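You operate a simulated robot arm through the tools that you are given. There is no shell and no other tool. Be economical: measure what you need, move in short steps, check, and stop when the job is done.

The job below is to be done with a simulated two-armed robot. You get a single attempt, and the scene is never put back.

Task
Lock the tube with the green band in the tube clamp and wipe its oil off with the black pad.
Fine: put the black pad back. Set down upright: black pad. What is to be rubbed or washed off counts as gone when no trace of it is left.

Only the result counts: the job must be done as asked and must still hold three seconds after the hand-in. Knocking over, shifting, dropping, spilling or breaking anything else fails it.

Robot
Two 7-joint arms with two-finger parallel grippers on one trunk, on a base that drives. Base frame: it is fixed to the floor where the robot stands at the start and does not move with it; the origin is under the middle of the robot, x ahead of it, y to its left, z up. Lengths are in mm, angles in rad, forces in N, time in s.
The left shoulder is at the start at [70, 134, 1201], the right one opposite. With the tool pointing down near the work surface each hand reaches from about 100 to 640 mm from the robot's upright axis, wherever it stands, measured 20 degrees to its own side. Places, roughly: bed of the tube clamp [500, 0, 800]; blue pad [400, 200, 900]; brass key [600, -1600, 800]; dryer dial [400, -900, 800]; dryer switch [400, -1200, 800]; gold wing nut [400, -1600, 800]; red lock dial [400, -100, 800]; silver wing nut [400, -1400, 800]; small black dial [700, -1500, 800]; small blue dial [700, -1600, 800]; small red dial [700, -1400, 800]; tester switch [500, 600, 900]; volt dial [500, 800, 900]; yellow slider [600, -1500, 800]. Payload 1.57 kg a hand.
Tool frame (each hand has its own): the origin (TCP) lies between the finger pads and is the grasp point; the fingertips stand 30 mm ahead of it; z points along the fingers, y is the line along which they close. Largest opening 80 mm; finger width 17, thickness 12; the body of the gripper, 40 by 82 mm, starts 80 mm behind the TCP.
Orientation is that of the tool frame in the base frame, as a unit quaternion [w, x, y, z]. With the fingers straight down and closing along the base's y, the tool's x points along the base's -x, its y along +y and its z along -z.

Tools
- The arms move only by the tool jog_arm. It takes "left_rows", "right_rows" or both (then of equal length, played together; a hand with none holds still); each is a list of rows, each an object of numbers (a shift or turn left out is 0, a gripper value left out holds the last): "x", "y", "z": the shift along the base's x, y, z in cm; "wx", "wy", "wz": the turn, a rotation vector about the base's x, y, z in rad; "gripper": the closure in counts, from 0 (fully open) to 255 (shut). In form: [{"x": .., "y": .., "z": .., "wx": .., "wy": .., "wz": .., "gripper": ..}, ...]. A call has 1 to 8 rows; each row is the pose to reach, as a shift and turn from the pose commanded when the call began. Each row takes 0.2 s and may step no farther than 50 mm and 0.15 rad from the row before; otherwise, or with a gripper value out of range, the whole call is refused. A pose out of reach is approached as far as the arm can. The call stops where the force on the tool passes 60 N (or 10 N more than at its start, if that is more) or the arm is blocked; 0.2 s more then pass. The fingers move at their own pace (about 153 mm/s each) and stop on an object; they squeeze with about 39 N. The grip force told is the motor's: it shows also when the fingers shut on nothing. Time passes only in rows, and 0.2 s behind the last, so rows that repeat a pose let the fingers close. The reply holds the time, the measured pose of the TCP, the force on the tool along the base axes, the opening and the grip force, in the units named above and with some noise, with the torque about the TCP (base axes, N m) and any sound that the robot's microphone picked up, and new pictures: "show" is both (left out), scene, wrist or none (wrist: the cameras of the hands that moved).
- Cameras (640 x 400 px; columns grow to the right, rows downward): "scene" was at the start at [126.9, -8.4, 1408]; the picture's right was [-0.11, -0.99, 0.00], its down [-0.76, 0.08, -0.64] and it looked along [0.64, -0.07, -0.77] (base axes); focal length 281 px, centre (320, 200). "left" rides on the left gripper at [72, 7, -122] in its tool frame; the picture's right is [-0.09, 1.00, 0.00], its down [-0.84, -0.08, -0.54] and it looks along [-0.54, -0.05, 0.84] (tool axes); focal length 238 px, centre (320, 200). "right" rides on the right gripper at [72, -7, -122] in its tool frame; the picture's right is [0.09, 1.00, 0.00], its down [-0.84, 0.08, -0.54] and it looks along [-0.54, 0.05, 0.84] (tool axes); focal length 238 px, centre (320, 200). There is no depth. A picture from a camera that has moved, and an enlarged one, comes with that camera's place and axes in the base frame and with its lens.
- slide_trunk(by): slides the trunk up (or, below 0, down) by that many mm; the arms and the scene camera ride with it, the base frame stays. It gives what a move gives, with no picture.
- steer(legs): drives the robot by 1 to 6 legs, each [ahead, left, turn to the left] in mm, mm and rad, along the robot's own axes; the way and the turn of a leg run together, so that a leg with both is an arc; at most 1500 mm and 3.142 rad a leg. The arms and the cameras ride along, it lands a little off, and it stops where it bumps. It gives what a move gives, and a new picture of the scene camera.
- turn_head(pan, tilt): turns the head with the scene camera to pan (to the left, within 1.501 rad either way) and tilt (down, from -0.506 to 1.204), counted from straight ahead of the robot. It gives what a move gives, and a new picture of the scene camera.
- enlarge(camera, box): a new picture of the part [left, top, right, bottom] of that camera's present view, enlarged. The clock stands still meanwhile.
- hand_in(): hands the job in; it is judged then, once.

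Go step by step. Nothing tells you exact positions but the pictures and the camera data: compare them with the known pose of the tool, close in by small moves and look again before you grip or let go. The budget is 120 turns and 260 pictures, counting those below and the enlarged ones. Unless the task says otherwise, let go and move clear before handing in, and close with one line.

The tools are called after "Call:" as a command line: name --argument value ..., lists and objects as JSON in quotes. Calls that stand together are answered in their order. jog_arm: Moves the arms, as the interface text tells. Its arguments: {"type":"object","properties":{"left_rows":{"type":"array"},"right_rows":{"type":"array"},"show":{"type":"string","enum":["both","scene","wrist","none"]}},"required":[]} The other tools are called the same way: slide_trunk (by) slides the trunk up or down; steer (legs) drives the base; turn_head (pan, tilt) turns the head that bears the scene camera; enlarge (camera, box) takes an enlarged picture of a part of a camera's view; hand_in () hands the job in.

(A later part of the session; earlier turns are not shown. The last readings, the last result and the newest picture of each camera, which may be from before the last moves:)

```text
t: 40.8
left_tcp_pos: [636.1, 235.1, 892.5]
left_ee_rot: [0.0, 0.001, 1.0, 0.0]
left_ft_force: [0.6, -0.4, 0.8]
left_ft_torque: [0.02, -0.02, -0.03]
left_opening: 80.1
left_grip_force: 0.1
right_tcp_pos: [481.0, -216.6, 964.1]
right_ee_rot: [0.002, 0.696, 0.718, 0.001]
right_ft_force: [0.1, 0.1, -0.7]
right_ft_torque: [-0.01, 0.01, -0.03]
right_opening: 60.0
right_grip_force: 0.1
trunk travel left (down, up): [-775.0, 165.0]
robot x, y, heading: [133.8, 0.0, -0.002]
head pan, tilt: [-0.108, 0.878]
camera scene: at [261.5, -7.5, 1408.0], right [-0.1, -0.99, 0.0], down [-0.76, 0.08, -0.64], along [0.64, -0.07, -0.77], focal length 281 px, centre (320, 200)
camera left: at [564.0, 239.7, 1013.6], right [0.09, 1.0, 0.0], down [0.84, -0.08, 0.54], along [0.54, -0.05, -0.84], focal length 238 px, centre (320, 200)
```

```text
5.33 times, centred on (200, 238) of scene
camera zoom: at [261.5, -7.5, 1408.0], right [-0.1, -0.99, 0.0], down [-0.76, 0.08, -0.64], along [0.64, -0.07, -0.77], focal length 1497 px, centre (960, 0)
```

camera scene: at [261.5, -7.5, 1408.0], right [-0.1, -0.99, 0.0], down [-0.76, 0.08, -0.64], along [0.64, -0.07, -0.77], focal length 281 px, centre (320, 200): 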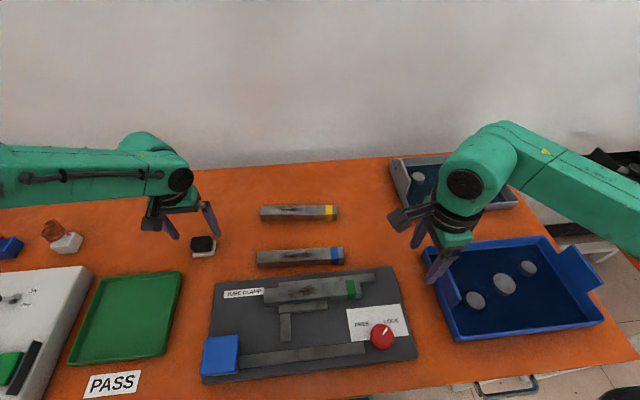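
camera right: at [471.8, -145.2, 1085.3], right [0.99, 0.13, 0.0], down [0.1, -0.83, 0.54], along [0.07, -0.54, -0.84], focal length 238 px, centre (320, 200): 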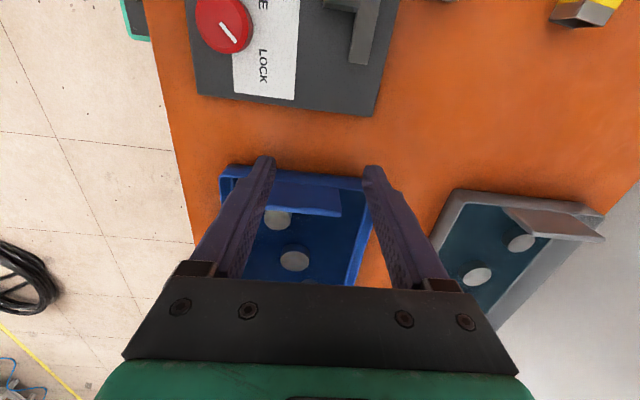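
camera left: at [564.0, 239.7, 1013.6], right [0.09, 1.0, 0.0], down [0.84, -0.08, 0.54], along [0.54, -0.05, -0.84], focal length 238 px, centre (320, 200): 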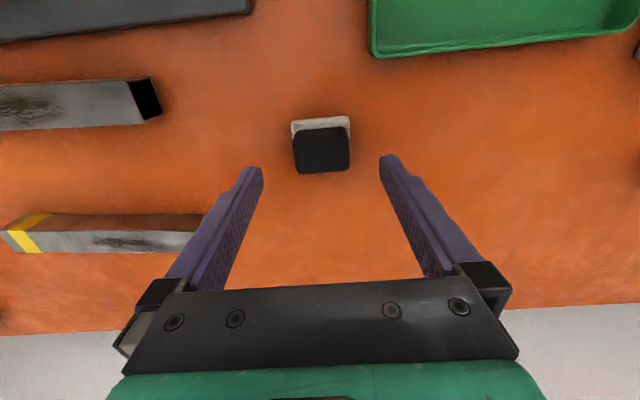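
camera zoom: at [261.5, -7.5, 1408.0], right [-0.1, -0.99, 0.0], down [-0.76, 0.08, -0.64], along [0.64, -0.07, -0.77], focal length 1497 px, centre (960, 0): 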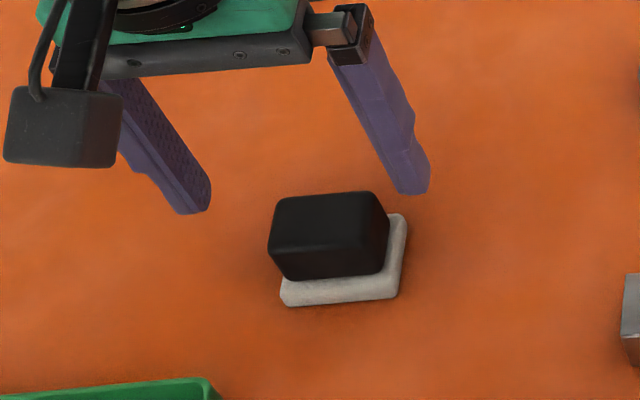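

The hand is centred over the pad. I lower so the tips sit beside the black block just above the felt base.

Call:
jog_arm --left_rows '[{"x": 0.1, "z": -2}, {"x": 0.1, "z": -4}, {"x": 0.1, "z": -4.75}, {"x": 0.1, "z": -4.75, "gripper": 90}, {"x": 0.1, "z": -4.75, "gripper": 90}]' --show "wrist"

Call:
enlarge --camera "scene" --box '[140, 200, 260, 275]'

```text
t: 42.0
left_tcp_pos: [619.6, 241.4, 861.2]
left_ee_rot: [0.001, 0.002, 1.0, 0.0]
left_ft_force: [-0.1, 0.6, -0.1]
left_ft_torque: [-0.01, -0.01, 0.0]
left_opening: 51.7
left_grip_force: 0.0
left hand out of reach, approached as far as the arm can: row 1, 2, 3, 4, 5
right_tcp_pos: [482.2, -217.2, 964.1]
right_ee_rot: [0.002, 0.696, 0.718, 0.002]
right_ft_force: [-0.5, 0.9, 0.5]
right_ft_torque: [-0.04, -0.01, -0.02]
right_opening: 60.1
right_grip_force: 0.0
trunk travel left (down, up): [-775.0, 165.0]
robot x, y, heading: [137.7, 1.7, 0.003]
head pan, tilt: [-0.108, 0.878]
camera left: at [548.9, 246.4, 983.7], right [0.09, 1.0, 0.0], down [0.84, -0.08, 0.54], along [0.54, -0.05, -0.84], focal length 238 px, centre (320, 200)
```

left: 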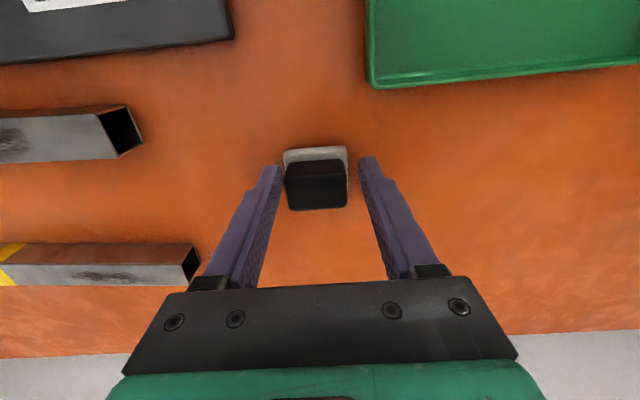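

```text
5.33 times, centred on (200, 238) of scene
camera zoom: at [261.4, -7.2, 1408.0], right [-0.1, -0.99, 0.0], down [-0.76, 0.08, -0.64], along [0.64, -0.07, -0.77], focal length 1497 px, centre (960, 0)
```

zoom: 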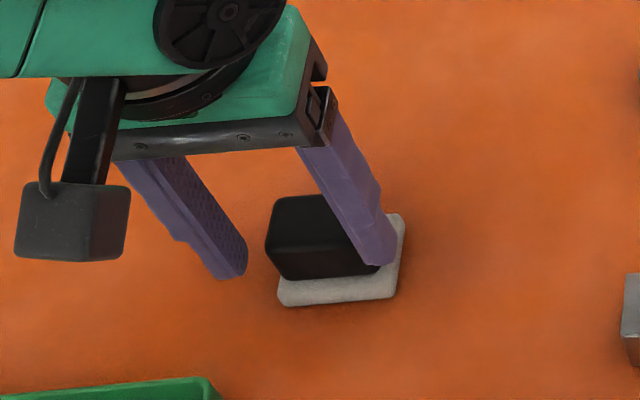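

The arm can't quite stretch there at this trunk height; it hovers short without touching the pad. I'll open, rise, and lower the trunk 110 mm to gain reach.

Call:
jog_arm --left_rows '[{"gripper": 0}, {"z": 2, "gripper": 0}, {"z": 5}, {"z": 9}, {"z": 13}]' --right_rows '[{}, {"z": 2}, {"z": 5}, {"z": 9}, {"z": 13}]' --show "none"

Call:
slide_trunk --by -110

Call:
enlarge --camera "left" --box '[220, 80, 420, 240]'

```text
t: 43.2
left_tcp_pos: [619.6, 239.8, 990.7]
left_ee_rot: [-0.001, 0.0, 1.0, 0.0]
left_ft_force: [0.0, -0.3, 0.7]
left_ft_torque: [0.0, -0.01, -0.01]
left_opening: 79.7
left_grip_force: 0.1
right_tcp_pos: [478.5, -216.6, 1095.1]
right_ee_rot: [0.001, 0.695, 0.719, 0.002]
right_ft_force: [0.4, 0.0, -0.1]
right_ft_torque: [0.0, -0.04, -0.02]
right_opening: 59.7
right_grip_force: 0.1
trunk travel left (down, up): [-775.0, 165.0]
robot x, y, heading: [134.1, 1.6, 0.001]
head pan, tilt: [-0.108, 0.878]
```

```text
t: 44.6
left_tcp_pos: [621.1, 239.8, 880.6]
left_ee_rot: [0.0, 0.0, 1.0, 0.0]
left_ft_force: [-0.9, -0.4, -0.6]
left_ft_torque: [-0.01, -0.02, 0.04]
left_opening: 79.9
left_grip_force: 0.0
right_tcp_pos: [481.2, -217.6, 984.5]
right_ee_rot: [0.002, 0.696, 0.718, 0.002]
right_ft_force: [-0.4, -0.4, -0.1]
right_ft_torque: [-0.04, -0.01, 0.0]
right_opening: 59.9
right_grip_force: 0.0
trunk travel left (down, up): [-665.0, 275.0]
robot x, y, heading: [133.7, 2.4, 0.002]
head pan, tilt: [-0.108, 0.878]
```

```text
2.50 times, centred on (320, 160) of left
camera zoom: at [549.3, 245.8, 1002.6], right [0.09, 1.0, 0.0], down [0.84, -0.08, 0.54], along [0.54, -0.05, -0.84], focal length 596 px, centre (320, 300)
```

zoom: 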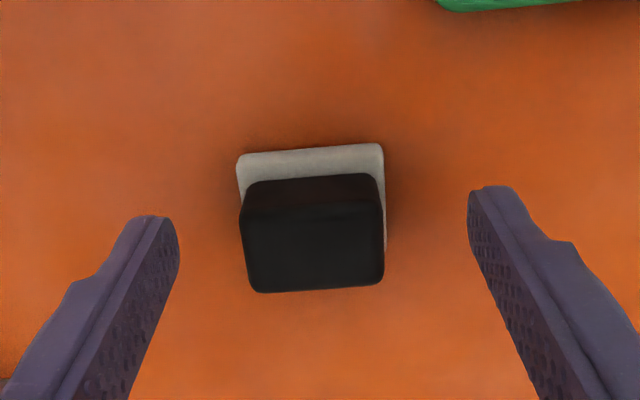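

Pad unmoved, centre about (638, 236). I align at this height first, then lower.

Call:
jog_arm --left_rows '[{"x": 1.7, "y": -0.4}, {"x": 1.7, "y": -0.4, "z": -1.5}, {"x": 1.7, "y": -0.4, "z": -3}, {"x": 1.7, "y": -0.4, "z": -3.6}, {"x": 1.7, "y": -0.4, "z": -3.6}]' --show "wrist"

Call:
enlarge --camera "scene" --box '[140, 160, 260, 235]'

```text
t: 45.8
left_tcp_pos: [636.1, 237.3, 843.3]
left_ee_rot: [0.0, 0.0, 1.0, 0.0]
left_ft_force: [-0.5, -0.1, 0.1]
left_ft_torque: [-0.02, -0.01, -0.01]
left_opening: 80.1
left_grip_force: 0.0
right_tcp_pos: [479.0, -215.8, 983.5]
right_ee_rot: [0.002, 0.696, 0.718, 0.002]
right_ft_force: [-0.2, -0.6, -0.5]
right_ft_torque: [0.0, -0.02, 0.01]
right_opening: 59.9
right_grip_force: 0.0
trunk travel left (down, up): [-665.0, 275.0]
robot x, y, heading: [136.5, 1.3, 0.001]
head pan, tilt: [-0.108, 0.878]
camera left: at [565.8, 242.2, 966.2], right [0.09, 1.0, 0.0], down [0.84, -0.08, 0.54], along [0.54, -0.05, -0.84], focal length 238 px, centre (320, 200)
```

left: 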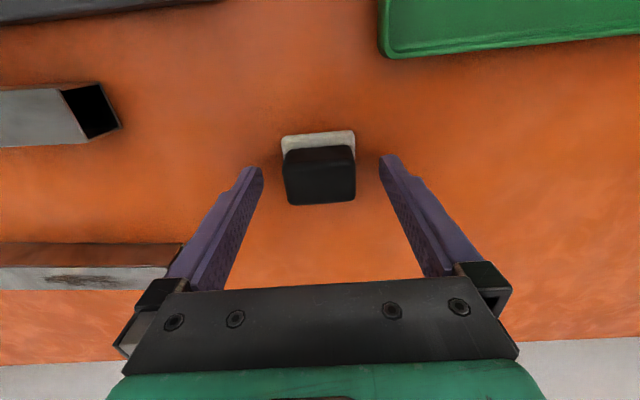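

```text
5.33 times, centred on (200, 198) of scene
camera zoom: at [261.3, -7.3, 1298.0], right [-0.1, -0.99, 0.0], down [-0.76, 0.08, -0.64], along [0.64, -0.07, -0.77], focal length 1497 px, centre (960, 213)
```

zoom: 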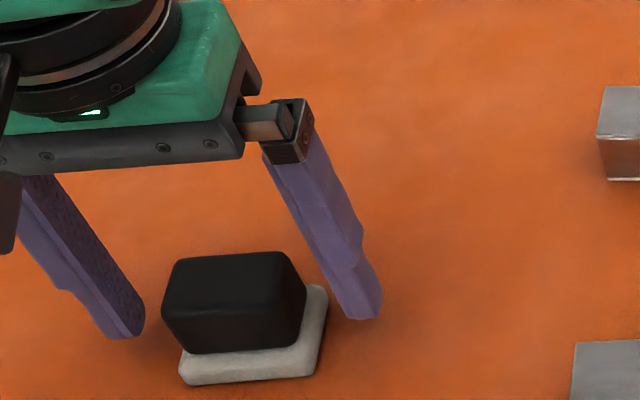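

The fingers flank the black block. I close and lift.

Call:
jog_arm --left_rows '[{"gripper": 120}, {"gripper": 255}, {"gripper": 255}, {"gripper": 255}]' --show "none"

Call:
jog_arm --left_rows '[{"z": 2}, {"z": 5}, {"z": 8}, {"z": 10}]' --show "both"

Call:
enlarge --camera "scene" --box '[140, 130, 260, 205]'

```text
t: 46.8
left_tcp_pos: [638.3, 236.6, 843.1]
left_ee_rot: [0.0, 0.001, 1.0, 0.0]
left_ft_force: [-0.2, 0.3, -0.3]
left_ft_torque: [0.0, -0.01, -0.02]
left_opening: 42.8
left_grip_force: 39.0
right_tcp_pos: [479.8, -215.9, 983.2]
right_ee_rot: [0.002, 0.696, 0.718, 0.002]
right_ft_force: [0.0, 0.1, -0.9]
right_ft_torque: [0.03, 0.04, 0.01]
right_opening: 59.8
right_grip_force: 0.1
trunk travel left (down, up): [-665.0, 275.0]
robot x, y, heading: [135.9, 2.9, 0.002]
head pan, tilt: [-0.108, 0.878]
```

```text
t: 47.8
left_tcp_pos: [635.8, 236.7, 943.4]
left_ee_rot: [0.0, 0.001, 1.0, -0.001]
left_ft_force: [0.1, -0.1, -1.1]
left_ft_torque: [0.01, 0.02, -0.03]
left_opening: 42.9
left_grip_force: 39.1
right_tcp_pos: [480.0, -216.2, 984.0]
right_ee_rot: [0.002, 0.696, 0.718, 0.002]
right_ft_force: [-0.1, 0.1, 0.7]
right_ft_torque: [0.01, 0.04, -0.01]
right_opening: 59.9
right_grip_force: 0.0
trunk travel left (down, up): [-665.0, 275.0]
robot x, y, heading: [135.8, -0.5, -0.002]
head pan, tilt: [-0.108, 0.878]
camera scene: at [261.2, -7.6, 1298.0], right [-0.1, -0.99, 0.0], down [-0.76, 0.08, -0.64], along [0.64, -0.07, -0.77], focal length 281 px, centre (320, 200)
camera left: at [566.0, 241.8, 1066.3], right [0.09, 1.0, 0.0], down [0.84, -0.08, 0.54], along [0.54, -0.05, -0.84], focal length 238 px, centre (320, 200)
```

scene: 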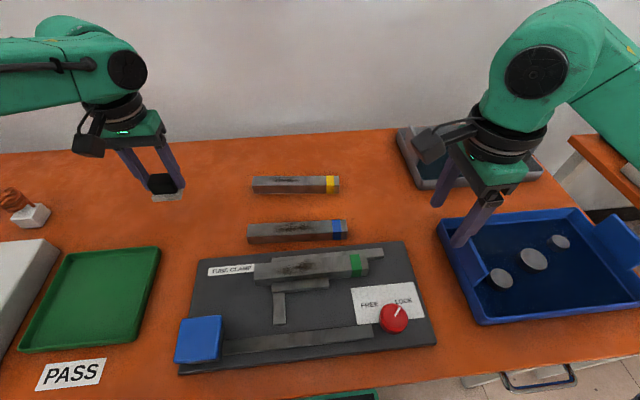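
left: 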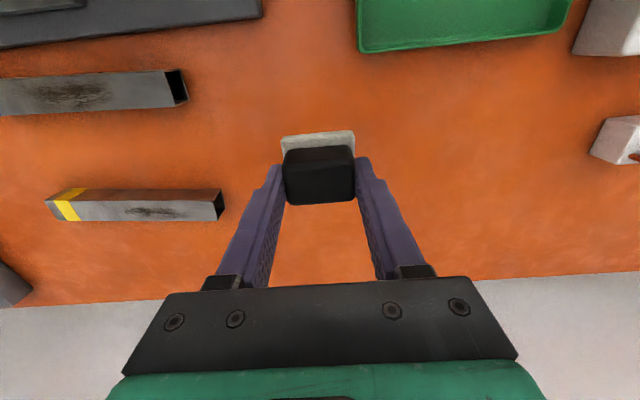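

```text
5.33 times, centred on (200, 168) of scene
camera zoom: at [261.2, -7.6, 1298.0], right [-0.1, -0.99, 0.0], down [-0.76, 0.08, -0.64], along [0.64, -0.07, -0.77], focal length 1497 px, centre (960, 373)
```

zoom: 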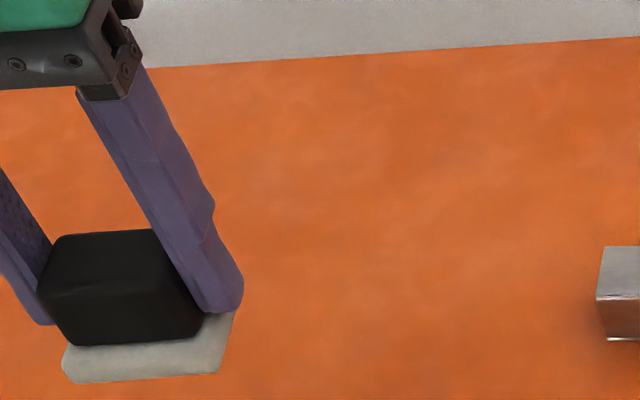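

The pad is held level. I carry it toward the tube at height, above oil area (≈ (487, 5)).

Call:
jog_arm --left_rows '[{"x": -2, "y": -4}, {"x": -4.5, "y": -8}, {"x": -7, "y": -12}, {"x": -9.5, "y": -16}, {"x": -12, "y": -20}, {"x": -14.9, "y": -23}]' --show "both"

Call:
enlarge --camera "scene" --box '[220, 200, 420, 325]'

```text
t: 49.2
left_tcp_pos: [486.2, 26.8, 946.1]
left_ee_rot: [0.001, 0.0, 1.0, -0.002]
left_ft_force: [-1.3, -0.1, -0.4]
left_ft_torque: [0.0, -0.01, 0.0]
left_opening: 43.1
left_grip_force: 39.0
left hand out of reach, approached as far as the arm can: row 6
right_tcp_pos: [478.2, -216.6, 983.3]
right_ee_rot: [0.002, 0.696, 0.718, 0.002]
right_ft_force: [-0.2, 0.2, -0.3]
right_ft_torque: [0.01, -0.03, 0.0]
right_opening: 59.9
right_grip_force: 0.1
trunk travel left (down, up): [-665.0, 275.0]
robot x, y, heading: [132.9, 2.9, 0.001]
head pan, tilt: [-0.108, 0.878]
camera scene: at [259.7, -7.3, 1298.2], right [-0.1, -0.99, 0.0], down [-0.76, 0.08, -0.64], along [0.64, -0.07, -0.77], focal length 281 px, centre (320, 200)
camera left: at [413.0, 32.2, 1067.9], right [0.09, 1.0, 0.0], down [0.84, -0.08, 0.54], along [0.54, -0.05, -0.84], focal length 238 px, centre (320, 200)
```

scene: 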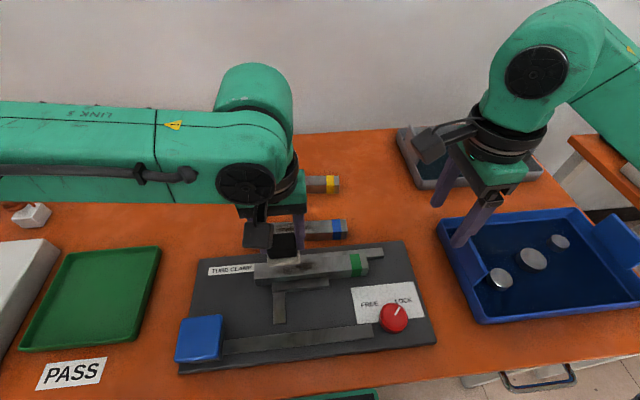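
left: 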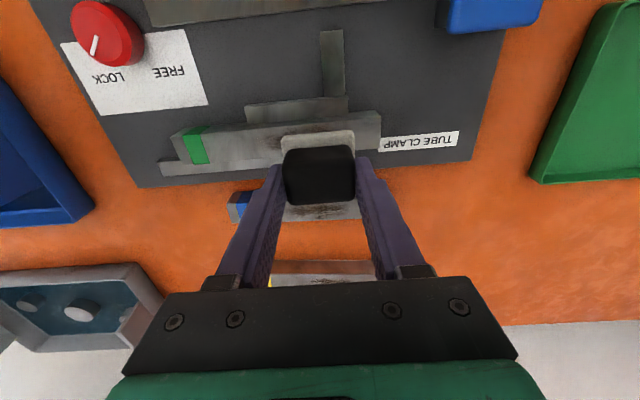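

```text
3.20 times, centred on (320, 262) of scene
camera zoom: at [259.7, -7.3, 1298.2], right [-0.1, -0.99, 0.0], down [-0.76, 0.08, -0.64], along [0.64, -0.07, -0.77], focal length 898 px, centre (320, 0)
```

zoom: 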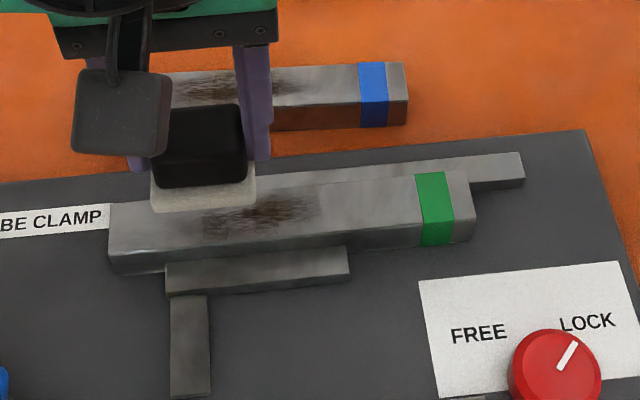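

I'm at the left arm's near limit, so I drive back 70 mm and 50 mm to the right to bring the tube into comfortable reach.

Call:
steer --legs '[[-70, -50, 0]]'

Call:
jog_arm --left_rows '[{"x": 3, "y": 1.5}, {"x": 6, "y": 3}, {"x": 7.1, "y": 5}]' --show "wrist"

Call:
enlarge --camera "scene" --box '[200, 180, 400, 305]'

```text
t: 50.3
left_tcp_pos: [417.2, -23.3, 945.6]
left_ee_rot: [0.0, 0.0, 1.0, -0.001]
left_ft_force: [0.2, -0.7, -1.3]
left_ft_torque: [0.04, 0.01, 0.02]
left_opening: 42.9
left_grip_force: 39.0
right_tcp_pos: [409.5, -265.7, 983.9]
right_ee_rot: [0.001, 0.696, 0.718, 0.001]
right_ft_force: [-0.5, -0.5, 0.3]
right_ft_torque: [0.0, 0.0, 0.0]
right_opening: 59.9
right_grip_force: 0.1
trunk travel left (down, up): [-665.0, 275.0]
robot x, y, heading: [63.3, -49.7, 0.001]
head pan, tilt: [-0.108, 0.878]
camera scene: at [192.5, -57.3, 1298.0], right [-0.1, -0.99, 0.0], down [-0.76, 0.08, -0.64], along [0.64, -0.07, -0.77], focal length 281 px, centre (320, 200)
```

scene: 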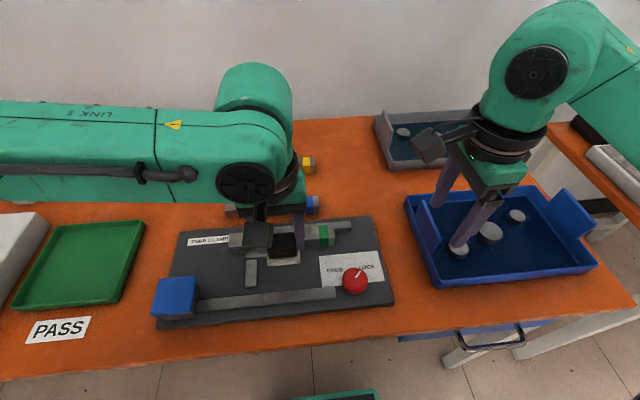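

```text
t: 51.1
left_tcp_pos: [488.3, 29.4, 943.3]
left_ee_rot: [0.0, 0.0, 1.0, -0.002]
left_ft_force: [0.4, -0.3, -1.0]
left_ft_torque: [0.0, 0.02, -0.01]
left_opening: 42.6
left_grip_force: 39.1
right_tcp_pos: [411.5, -266.1, 984.3]
right_ee_rot: [0.003, 0.696, 0.719, 0.002]
right_ft_force: [-0.3, -0.1, -0.2]
right_ft_torque: [-0.02, -0.02, 0.0]
right_opening: 60.0
right_grip_force: 0.2
trunk travel left (down, up): [-665.0, 275.0]
robot x, y, heading: [66.4, -51.1, 0.004]
head pan, tilt: [-0.108, 0.878]
camera left: at [416.1, 34.2, 1066.5], right [0.09, 1.0, 0.0], down [0.84, -0.08, 0.54], along [0.54, -0.05, -0.84], focal length 238 px, centre (320, 200)
```

left: 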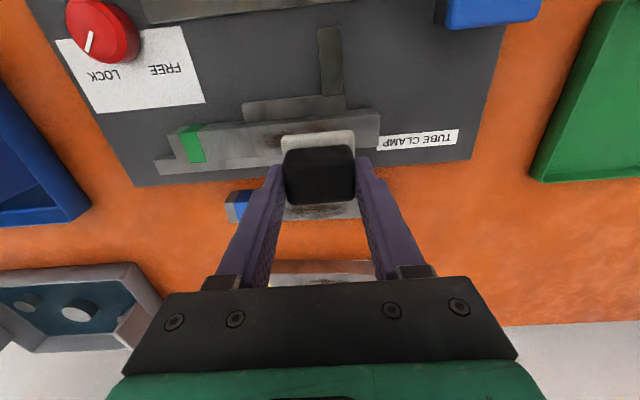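

```text
3.20 times, centred on (300, 242) of scene
camera zoom: at [191.8, -56.8, 1298.1], right [-0.1, -0.99, 0.0], down [-0.76, 0.08, -0.64], along [0.64, -0.07, -0.77], focal length 898 px, centre (384, 64)
```

zoom: 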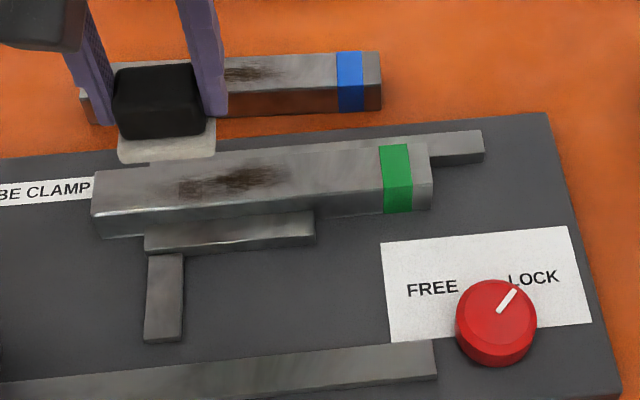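

The tube is at x ≈ 488 and oil spans y ≈ −34 to 39 on its top. I go to y ≈ 50 and lower the pad until it presses lightly.

Call:
jog_arm --left_rows '[{"y": 1, "z": -2}, {"y": 2.1, "z": -4.3}, {"y": 2.1, "z": -5.0}, {"y": 2.1, "z": -5.4}, {"y": 2.1, "z": -5.7}, {"y": 2.1, "z": -5.7}]' --show "wrist"

Call:
enlarge --camera "scene" --box '[200, 180, 400, 305]'

```text
t: 52.5
left_tcp_pos: [487.6, 48.6, 888.8]
left_ee_rot: [0.001, 0.0, 1.0, -0.002]
left_ft_force: [1.8, 1.7, 9.2]
left_ft_torque: [0.17, 0.02, -0.06]
left_opening: 42.5
left_grip_force: 40.0
right_tcp_pos: [410.2, -266.6, 985.3]
right_ee_rot: [0.002, 0.696, 0.718, 0.002]
right_ft_force: [0.1, 0.5, -0.5]
right_ft_torque: [0.02, 0.01, 0.01]
right_opening: 59.7
right_grip_force: 0.0
trunk travel left (down, up): [-665.0, 275.0]
robot x, y, heading: [66.6, -50.4, 0.001]
head pan, tilt: [-0.108, 0.878]
camera left: at [416.3, 53.9, 1011.1], right [0.09, 1.0, 0.0], down [0.83, -0.08, 0.54], along [0.54, -0.05, -0.84], focal length 238 px, centre (320, 200)
```

left: 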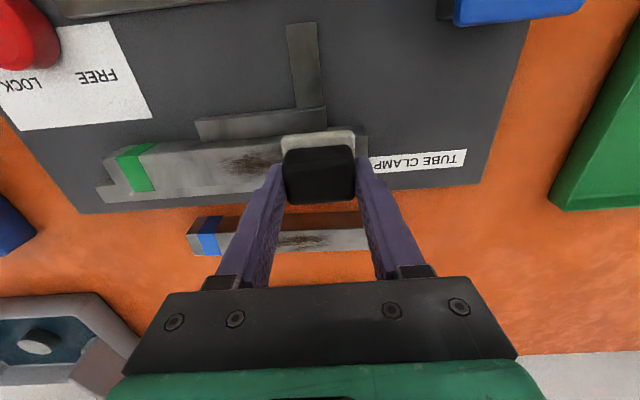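

```text
3.20 times, centred on (300, 242) of scene
camera zoom: at [191.3, -57.4, 1298.3], right [-0.1, -0.99, 0.0], down [-0.76, 0.08, -0.64], along [0.64, -0.07, -0.77], focal length 898 px, centre (384, 64)
```

zoom: 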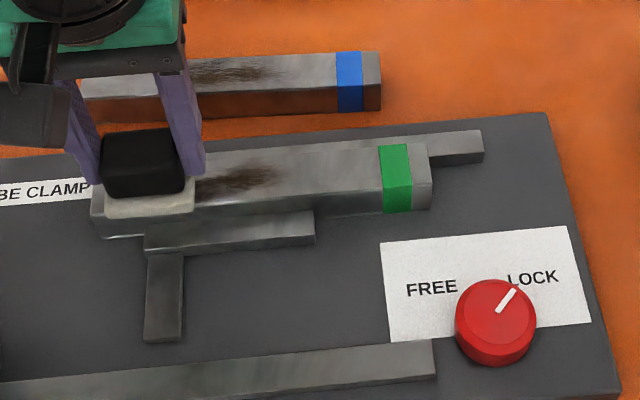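

The pad touches with 9 N. I press slightly more and sweep along the tube across the oil.

Call:
jog_arm --left_rows '[{"z": -0.15}, {"y": -1.4, "z": -0.15}, {"y": -2.8, "z": -0.15}, {"y": -4.2, "z": -0.15}, {"y": -5.6, "z": -0.15}, {"y": -7, "z": -0.15}, {"y": -8.4, "z": -0.15}, {"y": -9.4, "z": -0.15}]' --show "wrist"

Call:
enlarge --camera "scene" --box '[200, 180, 400, 305]'

```text
t: 54.3
left_tcp_pos: [472.0, 3.7, 896.3]
left_ee_rot: [0.0, 0.001, 1.0, -0.001]
left_ft_force: [0.9, 1.1, -0.1]
left_ft_torque: [-0.01, -0.02, -0.02]
left_opening: 42.7
left_grip_force: 38.9
left hand out of reach, approached as far as the arm can: row 4, 5, 6, 7, 8
right_tcp_pos: [409.8, -267.9, 985.0]
right_ee_rot: [0.002, 0.696, 0.718, 0.001]
right_ft_force: [0.2, 0.5, -0.2]
right_ft_torque: [-0.06, -0.01, 0.0]
right_opening: 59.9
right_grip_force: 0.1
trunk travel left (down, up): [-665.0, 275.0]
robot x, y, heading: [64.7, -49.1, 0.002]
head pan, tilt: [-0.108, 0.878]
camera left: at [400.6, 9.9, 1018.4], right [0.09, 1.0, 0.0], down [0.84, -0.08, 0.54], along [0.54, -0.05, -0.84], focal length 238 px, centre (320, 200)
```

left: 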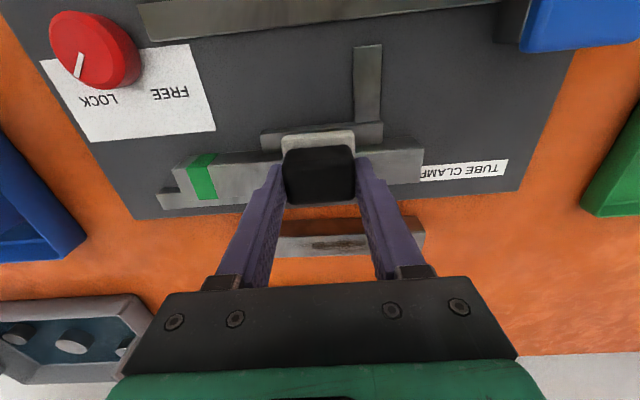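

```text
3.20 times, centred on (300, 242) of scene
camera zoom: at [192.3, -57.5, 1298.0], right [-0.1, -0.99, 0.0], down [-0.76, 0.08, -0.64], along [0.64, -0.07, -0.77], focal length 898 px, centre (384, 64)
```

zoom: 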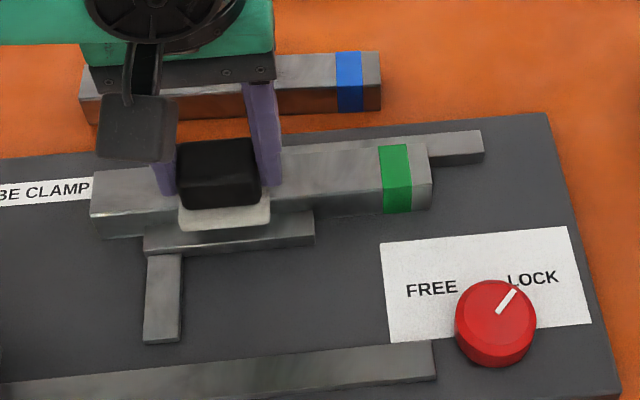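

The left arm hit its reach limit mid-sweep. I lift, drive 90 mm further to the right, and look at the oil.

Call:
jog_arm --left_rows '[{"z": 3}, {"z": 6}]' --show "none"

Call:
steer --legs '[[0, -90, 0]]'

Call:
jog_arm --left_rows '[{"x": 1.6, "y": 4}, {"x": 1.6, "y": 8}, {"x": 1.6, "y": 13}, {"x": 1.6, "y": 16}]' --show "wrist"

Call:
enlarge --camera "scene" --box '[120, 180, 320, 305]'

```text
t: 54.9
left_tcp_pos: [471.0, 4.8, 956.2]
left_ee_rot: [-0.001, 0.001, 1.0, -0.001]
left_ft_force: [0.4, 0.5, -1.2]
left_ft_torque: [0.01, 0.01, 0.03]
left_opening: 43.0
left_grip_force: 38.4
right_tcp_pos: [409.6, -266.5, 983.7]
right_ee_rot: [0.002, 0.696, 0.718, 0.002]
right_ft_force: [0.3, -0.7, 1.1]
right_ft_torque: [0.01, 0.03, -0.01]
right_opening: 59.9
right_grip_force: 0.1
trunk travel left (down, up): [-665.0, 275.0]
robot x, y, heading: [65.0, -51.3, 0.005]
head pan, tilt: [-0.108, 0.878]
```

```text
t: 56.0
left_tcp_pos: [471.6, -84.2, 955.2]
left_ee_rot: [0.0, 0.0, 1.0, 0.0]
left_ft_force: [0.7, 0.0, -0.9]
left_ft_torque: [-0.03, -0.01, -0.01]
left_opening: 42.9
left_grip_force: 39.0
right_tcp_pos: [410.5, -354.8, 984.5]
right_ee_rot: [0.002, 0.695, 0.719, 0.002]
right_ft_force: [-0.5, 0.6, -0.6]
right_ft_torque: [-0.01, 0.0, -0.01]
right_opening: 60.1
right_grip_force: 0.1
trunk travel left (down, up): [-665.0, 275.0]
robot x, y, heading: [64.0, -139.4, 0.0]
head pan, tilt: [-0.108, 0.878]
camera scene: at [192.4, -146.1, 1298.0], right [-0.1, -0.99, 0.0], down [-0.76, 0.08, -0.64], along [0.64, -0.07, -0.77], focal length 281 px, centre (320, 200)
```

scene: 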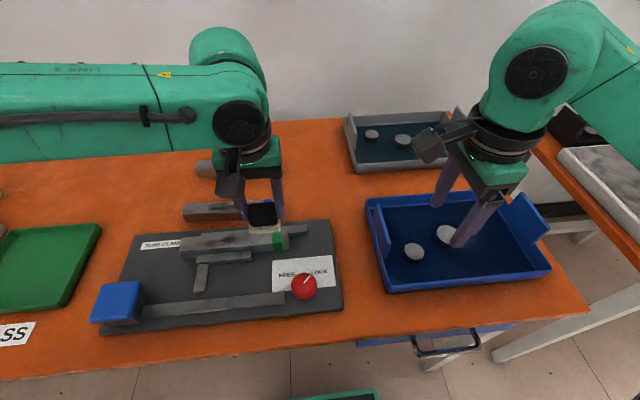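

```text
t: 57.0
left_tcp_pos: [487.6, 76.3, 955.2]
left_ee_rot: [0.0, 0.001, 1.0, -0.002]
left_ft_force: [0.0, 1.3, 0.1]
left_ft_torque: [0.0, 0.01, 0.01]
left_opening: 42.9
left_grip_force: 39.1
right_tcp_pos: [410.0, -355.2, 984.4]
right_ee_rot: [0.002, 0.695, 0.719, 0.002]
right_ft_force: [-0.2, 0.9, -0.2]
right_ft_torque: [-0.03, -0.01, 0.0]
right_opening: 60.2
right_grip_force: 0.2
trunk travel left (down, up): [-665.0, 275.0]
robot x, y, heading: [64.2, -138.3, 0.004]
head pan, tilt: [-0.108, 0.878]
camera left: at [416.2, 82.4, 1077.3], right [0.09, 1.0, 0.0], down [0.84, -0.08, 0.54], along [0.54, -0.05, -0.84], focal length 238 px, centre (320, 200)
```

left: 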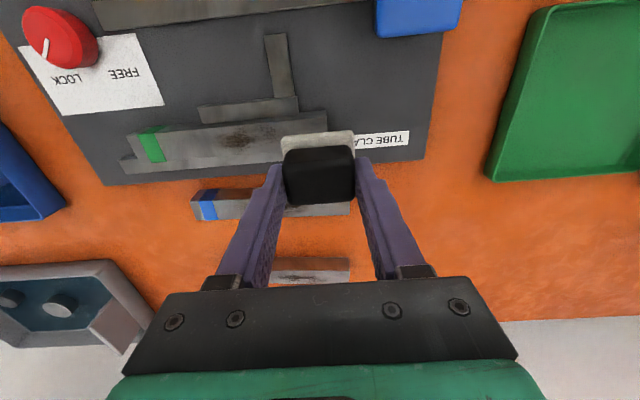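

```text
3.20 times, centred on (220, 242) of scene
camera zoom: at [192.3, -145.3, 1298.0], right [-0.1, -0.99, 0.0], down [-0.76, 0.08, -0.64], along [0.64, -0.07, -0.77], focal length 898 px, centre (640, 64)
```

zoom: 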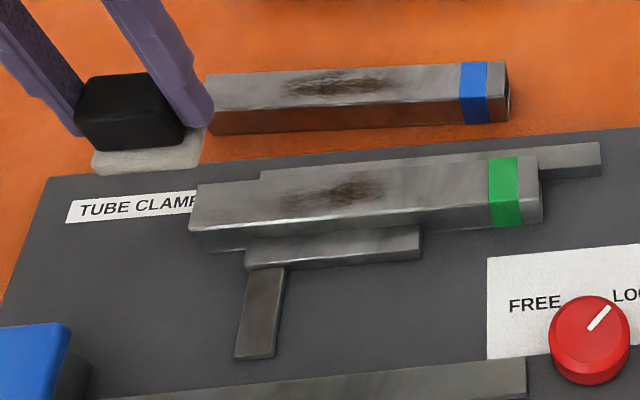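

The oil is fainter but not gone. Now with better reach I press again and sweep fully across.

Call:
jog_arm --left_rows '[{"y": -1.3, "z": -3}, {"y": -2.6, "z": -5.8}, {"y": -2.6, "z": -6.6}, {"y": -2.6, "z": -6.95}, {"y": -4.5, "z": -6.95}, {"y": -6.5, "z": -6.95}, {"y": -8.5, "z": -6.95}, {"y": -10.5, "z": -6.95}]' --show "none"

Call:
jog_arm --left_rows '[{"y": -1.5}, {"y": -1.5}, {"y": 0.5}, {"y": 2.5}, {"y": 4.5}, {"y": 6.5}, {"y": 8}, {"y": 8}]' --show "wrist"

Call:
enlarge --camera "scene" --box '[120, 180, 320, 305]'

```text
t: 58.8
left_tcp_pos: [486.2, -28.6, 888.0]
left_ee_rot: [0.003, 0.0, 1.0, -0.001]
left_ft_force: [0.3, 14.7, 36.2]
left_ft_torque: [0.79, 0.15, -0.08]
left_opening: 42.9
left_grip_force: 38.7
right_tcp_pos: [406.7, -354.0, 986.0]
right_ee_rot: [0.004, 0.696, 0.718, 0.003]
right_ft_force: [0.6, 0.0, -0.3]
right_ft_torque: [0.01, 0.0, 0.0]
right_opening: 59.8
right_grip_force: 0.1
trunk travel left (down, up): [-665.0, 275.0]
robot x, y, heading: [65.8, -134.6, 0.001]
head pan, tilt: [-0.108, 0.878]
```

```text
t: 60.6
left_tcp_pos: [486.7, 46.9, 888.3]
left_ee_rot: [0.001, -0.001, 1.0, 0.001]
left_ft_force: [-0.4, -8.5, 20.1]
left_ft_torque: [-0.42, -0.01, -0.05]
left_opening: 42.8
left_grip_force: 38.6
right_tcp_pos: [408.7, -357.5, 984.0]
right_ee_rot: [0.001, 0.696, 0.718, 0.004]
right_ft_force: [-0.4, 0.3, 0.0]
right_ft_torque: [-0.03, -0.03, 0.04]
right_opening: 60.1
right_grip_force: 0.1
trunk travel left (down, up): [-665.0, 275.0]
robot x, y, heading: [65.6, -135.6, -0.003]
head pan, tilt: [-0.108, 0.878]
camera left: at [414.3, 53.4, 1010.6], right [0.09, 1.0, 0.0], down [0.84, -0.08, 0.54], along [0.54, -0.05, -0.84], focal length 238 px, centre (320, 200)
```

left: 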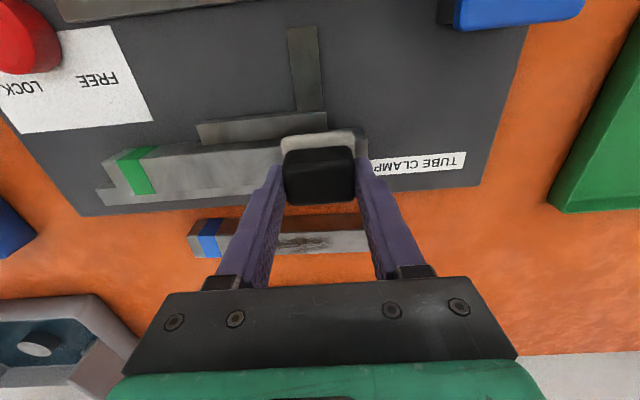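

```text
3.20 times, centred on (220, 242) of scene
camera zoom: at [189.2, -149.8, 1298.3], right [-0.1, -0.99, 0.0], down [-0.76, 0.08, -0.64], along [0.64, -0.06, -0.77], focal length 898 px, centre (640, 64)
```

zoom: 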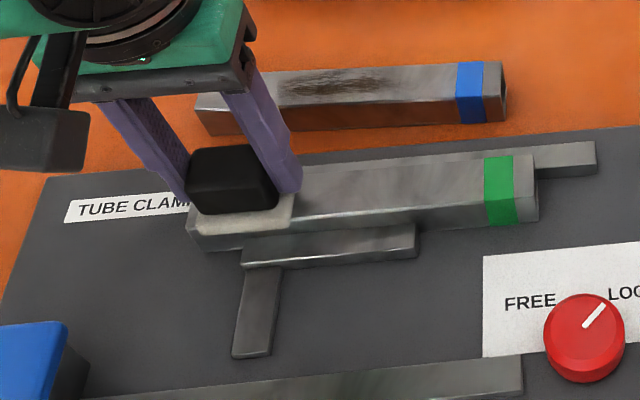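

Looks nearly clean. I do another full pass out and back for safety, then lift and inspect.

Call:
jog_arm --left_rows '[{"y": -1.5}, {"y": -3}, {"y": -4.5}, {"y": -6}, {"y": -7.5}, {"y": -9}, {"y": -9.5}, {"y": -9.5, "x": -0.3}]' --show "none"

Call:
jog_arm --left_rows '[{"y": 1.5}, {"y": 3}, {"y": 4.5}, {"y": 6}, {"y": 7.5}, {"y": 9}, {"y": 10}, {"y": 10}]' --show "none"

Call:
jog_arm --left_rows '[{"z": 2}, {"z": 5, "y": 2}, {"z": 7, "y": 5}, {"z": 7, "y": 9}]' --show "wrist"

Call:
enlarge --camera "scene" --box '[160, 210, 300, 280]'

Call:
enlarge --camera "left" --box '[60, 90, 280, 210]'

```text
t: 62.4
left_tcp_pos: [483.6, -42.5, 887.9]
left_ee_rot: [0.002, 0.0, 1.0, -0.003]
left_ft_force: [7.9, 12.0, 27.8]
left_ft_torque: [0.59, -0.37, -0.08]
left_opening: 42.7
left_grip_force: 38.9
right_tcp_pos: [408.8, -354.5, 984.9]
right_ee_rot: [0.003, 0.696, 0.718, 0.002]
right_ft_force: [-0.4, 0.2, 0.6]
right_ft_torque: [-0.03, 0.01, 0.01]
right_opening: 59.8
right_grip_force: 0.1
trunk travel left (down, up): [-665.0, 275.0]
robot x, y, heading: [65.1, -139.7, 0.003]
head pan, tilt: [-0.108, 0.878]
```

```text
t: 64.2
left_tcp_pos: [481.9, 52.6, 886.9]
left_ee_rot: [0.002, 0.002, 1.0, 0.0]
left_ft_force: [-1.2, -8.9, 21.6]
left_ft_torque: [-0.41, 0.0, -0.1]
left_opening: 42.8
left_grip_force: 39.0
right_tcp_pos: [408.2, -357.9, 983.7]
right_ee_rot: [0.001, 0.695, 0.719, 0.004]
right_ft_force: [0.6, -0.3, 0.2]
right_ft_torque: [0.01, 0.02, -0.01]
right_opening: 59.8
right_grip_force: 0.1
trunk travel left (down, up): [-665.0, 275.0]
robot x, y, heading: [65.7, -138.4, 0.002]
head pan, tilt: [-0.108, 0.878]
```

```text
t: 65.2
left_tcp_pos: [484.6, 145.6, 956.6]
left_ee_rot: [0.0, 0.0, 1.0, -0.002]
left_ft_force: [0.1, -0.5, -0.6]
left_ft_torque: [-0.02, -0.03, 0.0]
left_opening: 43.0
left_grip_force: 38.6
right_tcp_pos: [410.6, -354.2, 983.7]
right_ee_rot: [0.002, 0.695, 0.719, 0.001]
right_ft_force: [0.6, 0.0, -0.5]
right_ft_torque: [-0.02, 0.0, 0.0]
right_opening: 60.0
right_grip_force: 0.0
trunk travel left (down, up): [-665.0, 275.0]
robot x, y, heading: [64.8, -135.0, 0.004]
head pan, tilt: [-0.108, 0.878]
camera left: at [413.7, 152.4, 1078.1], right [0.09, 1.0, 0.0], down [0.84, -0.08, 0.54], along [0.54, -0.05, -0.84], focal length 238 px, centre (320, 200)
```

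left: 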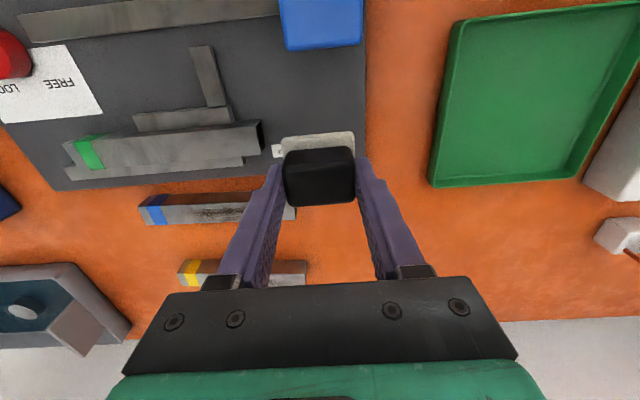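

```text
4.57 times, centred on (230, 245) of scene
camera zoom: at [192.1, -144.7, 1298.0], right [-0.1, -0.99, 0.0], down [-0.76, 0.08, -0.64], along [0.64, -0.07, -0.77], focal length 1283 px, centre (731, -6)
```

zoom: 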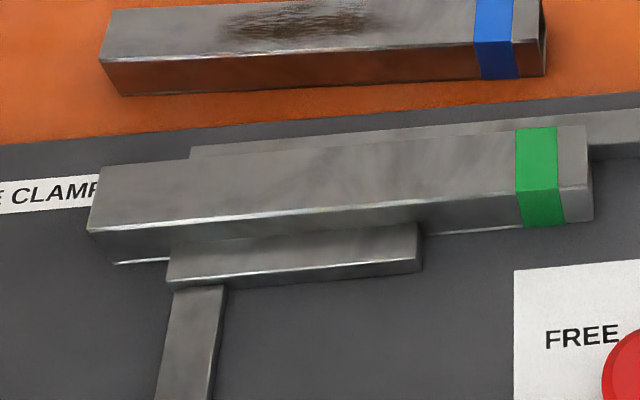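

```text
2.91 times, centred on (170, 150) of left
camera zoom: at [413.7, 152.4, 1078.1], right [0.09, 1.0, 0.0], down [0.84, -0.08, 0.54], along [0.54, -0.05, -0.84], focal length 693 px, centre (756, 346)
```

zoom: 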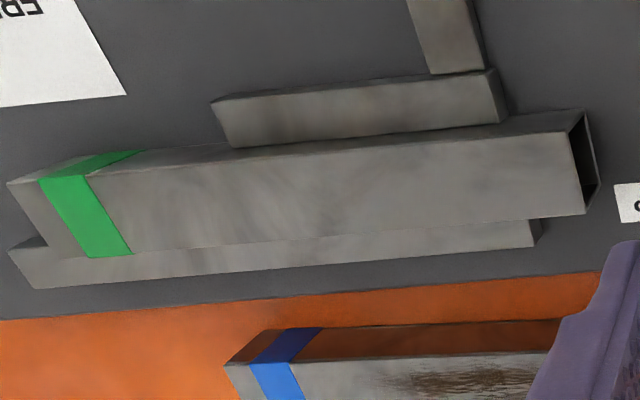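

The tube looks clean. For certainty I do one more out-and-back pass a few mm toward the rear edge.

Call:
jog_arm --left_rows '[{"y": -4, "x": 0.5}, {"y": -8, "z": -3, "x": 0.7}, {"y": -9, "z": -6, "x": 0.7}, {"y": -9, "z": -6.9, "x": 0.7}, {"y": -10.8, "z": -7, "x": 0.7}, {"y": -12.6, "z": -7, "x": 0.7}, {"y": -14.4, "z": -7, "x": 0.7}, {"y": -16.2, "z": -7, "x": 0.7}]' --show "none"

Call:
jog_arm --left_rows '[{"y": -1.8}, {"y": -2.2}, {"y": -0.5}, {"y": 1.3}, {"y": 3.1}, {"y": 4.9}, {"y": 6.7}, {"y": 8.0}]' --show "none"

Call:
jog_arm --left_rows '[{"z": 2}, {"z": 5, "y": 2}, {"z": 7, "y": 5}, {"z": 7, "y": 9}]' --show "none"

Call:
enlarge --camera "left" --box '[60, 90, 280, 210]'

Call:
enlarge --camera "scene" --box '[120, 180, 340, 310]'

```text
t: 67.0
left_tcp_pos: [489.4, -14.8, 888.1]
left_ee_rot: [0.002, -0.001, 1.0, -0.002]
left_ft_force: [0.0, 12.5, 30.2]
left_ft_torque: [0.68, 0.21, -0.03]
left_opening: 42.9
left_grip_force: 39.1
right_tcp_pos: [407.1, -353.2, 985.7]
right_ee_rot: [0.003, 0.695, 0.719, 0.003]
right_ft_force: [0.4, 0.0, -0.4]
right_ft_torque: [-0.02, 0.02, 0.01]
right_opening: 59.7
right_grip_force: 0.0
trunk travel left (down, up): [-665.0, 275.0]
robot x, y, heading: [62.9, -139.0, -0.001]
head pan, tilt: [-0.108, 0.878]
```

```text
t: 68.8
left_tcp_pos: [490.5, 60.8, 886.6]
left_ee_rot: [0.0, 0.001, 1.0, 0.0]
left_ft_force: [-0.5, -7.2, 15.8]
left_ft_torque: [-0.3, 0.05, -0.02]
left_opening: 43.1
left_grip_force: 38.9
right_tcp_pos: [408.6, -357.6, 982.5]
right_ee_rot: [0.003, 0.696, 0.718, 0.003]
right_ft_force: [-0.4, 0.1, -0.7]
right_ft_torque: [-0.01, -0.01, 0.0]
right_opening: 60.2
right_grip_force: 0.0
trunk travel left (down, up): [-665.0, 275.0]
robot x, y, heading: [66.0, -135.7, -0.0]
head pan, tilt: [-0.108, 0.878]
```

```text
t: 69.8
left_tcp_pos: [491.7, 154.7, 955.4]
left_ee_rot: [0.0, -0.001, 1.0, -0.001]
left_ft_force: [0.3, -0.1, -0.4]
left_ft_torque: [-0.04, 0.02, 0.0]
left_opening: 43.0
left_grip_force: 39.0
right_tcp_pos: [410.1, -354.8, 983.3]
right_ee_rot: [0.002, 0.695, 0.719, 0.001]
right_ft_force: [-0.3, 0.2, -0.5]
right_ft_torque: [-0.06, 0.0, -0.01]
right_opening: 59.9
right_grip_force: 0.1
trunk travel left (down, up): [-665.0, 275.0]
robot x, y, heading: [63.3, -138.9, 0.001]
head pan, tilt: [-0.108, 0.878]
```

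```text
2.91 times, centred on (170, 150) of left
camera zoom: at [420.3, 161.1, 1078.4], right [0.09, 1.0, 0.0], down [0.84, -0.08, 0.54], along [0.54, -0.05, -0.84], focal length 693 px, centre (756, 346)
```

zoom: 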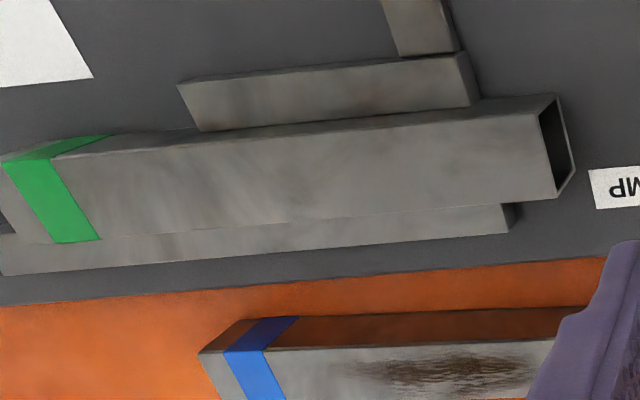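

```text
2.91 times, centred on (230, 245) of scene
camera zoom: at [192.1, -144.8, 1298.0], right [-0.1, -0.99, 0.0], down [-0.76, 0.08, -0.64], along [0.64, -0.07, -0.77], focal length 816 px, centre (582, 69)
```

zoom: 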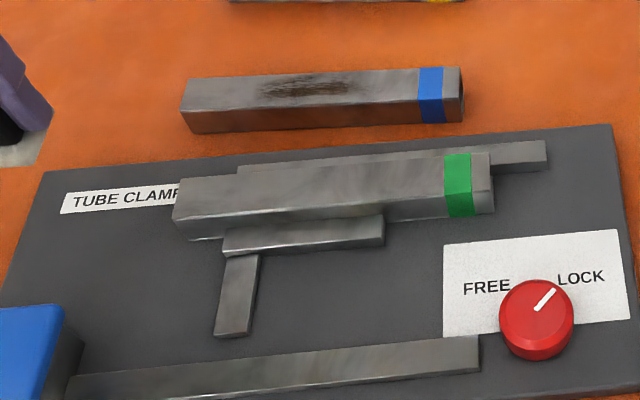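

The tube is clean and locked. Now I drive back to where I gripped the pad and set it down at its original spot (638, 236).

Call:
steer --legs '[[72, 138, 0]]'

```text
t: 71.2
left_tcp_pos: [562.9, 290.6, 957.3]
left_ee_rot: [-0.001, -0.001, 1.0, 0.0]
left_ft_force: [-1.1, 0.0, -0.5]
left_ft_torque: [0.01, 0.02, 0.0]
left_opening: 43.0
left_grip_force: 39.4
right_tcp_pos: [481.8, -217.7, 984.1]
right_ee_rot: [0.002, 0.694, 0.72, 0.003]
right_ft_force: [0.9, -0.8, 0.1]
right_ft_torque: [0.02, -0.01, -0.06]
right_opening: 60.1
right_grip_force: 0.0
trunk travel left (down, up): [-665.0, 275.0]
robot x, y, heading: [133.7, -2.0, 0.004]
head pan, tilt: [-0.108, 0.878]
camera scene: at [263.7, -10.6, 1298.0], right [-0.1, -0.99, 0.0], down [-0.76, 0.08, -0.64], along [0.64, -0.06, -0.77], focal length 281 px, centre (320, 200)
```

scene: 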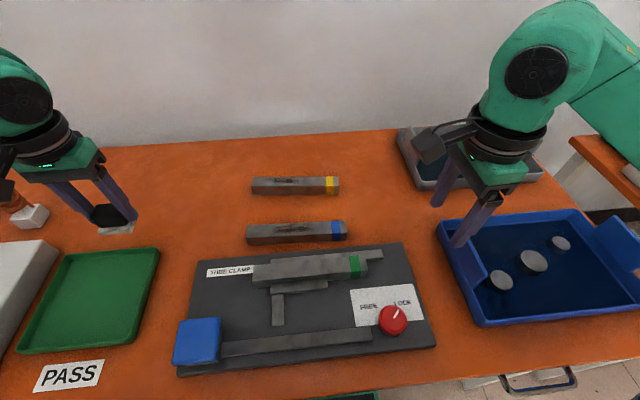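

Arrived. I move over the original spot and lower to just above the table.

Call:
jog_arm --left_rows '[{"x": 2.5, "y": -1.8}, {"x": 5, "y": -3.6}, {"x": 7.5, "y": -5.4}, {"x": 7.5, "y": -5.4, "z": -4}, {"x": 7.5, "y": -5.4, "z": -8}, {"x": 7.5, "y": -5.4, "z": -10.5}, {"x": 7.5, "y": -5.4, "z": -10.5}]' --show "both"

```text
t: 72.8
left_tcp_pos: [636.0, 237.5, 850.3]
left_ee_rot: [0.0, -0.001, 1.0, -0.001]
left_ft_force: [-0.9, -1.3, 0.3]
left_ft_torque: [-0.01, -0.02, -0.02]
left_opening: 42.7
left_grip_force: 38.8
right_tcp_pos: [483.2, -218.2, 983.5]
right_ee_rot: [0.001, 0.695, 0.719, 0.001]
right_ft_force: [0.2, -0.2, -0.1]
right_ft_torque: [0.0, 0.01, 0.02]
right_opening: 59.7
right_grip_force: 0.1
trunk travel left (down, up): [-665.0, 275.0]
robot x, y, heading: [136.2, -0.2, 0.006]
head pan, tilt: [-0.108, 0.878]
camera scene: at [263.9, -9.4, 1298.0], right [-0.1, -0.99, 0.0], down [-0.76, 0.08, -0.64], along [0.64, -0.07, -0.77], focal length 281 px, centre (320, 200)
camera left: at [564.9, 242.2, 972.5], right [0.09, 1.0, 0.0], down [0.84, -0.07, 0.54], along [0.54, -0.05, -0.84], focal length 238 px, centre (320, 200)
```

scene: 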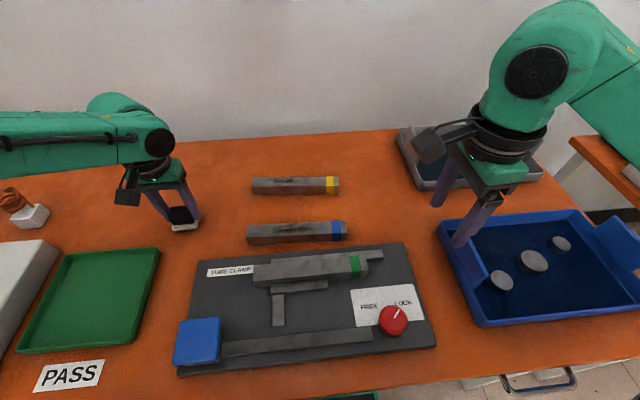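
left: 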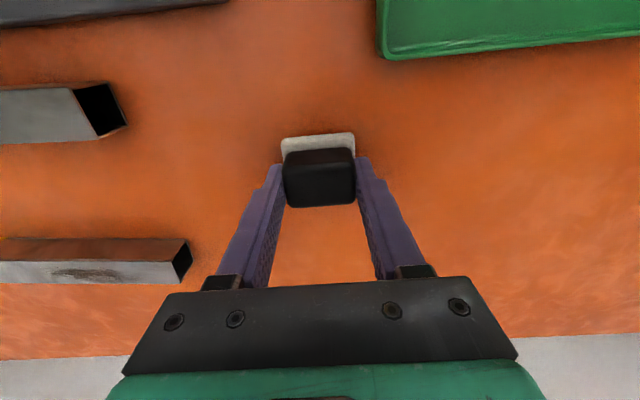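

Matches the original position to about a millimetre. I lower the last millimetres until contact.

Call:
jog_arm --left_rows '[{"x": 0.1, "z": -0.3}, {"x": 0.1, "z": -0.55}, {"x": 0.1, "z": -0.7}, {"x": 0.1, "z": -0.8}]' --show "none"

```text
t: 73.8
left_tcp_pos: [638.5, 238.0, 843.3]
left_ee_rot: [0.0, -0.001, 1.0, 0.0]
left_ft_force: [0.3, -0.2, -0.4]
left_ft_torque: [0.01, 0.0, 0.01]
left_opening: 42.8
left_grip_force: 39.0
right_tcp_pos: [483.3, -217.0, 982.8]
right_ee_rot: [0.002, 0.694, 0.72, 0.002]
right_ft_force: [0.2, 0.5, -0.6]
right_ft_torque: [0.01, 0.0, -0.02]
right_opening: 59.7
right_grip_force: 0.1
trunk travel left (down, up): [-665.0, 275.0]
robot x, y, heading: [138.1, -3.5, 0.004]
head pan, tilt: [-0.108, 0.878]
```

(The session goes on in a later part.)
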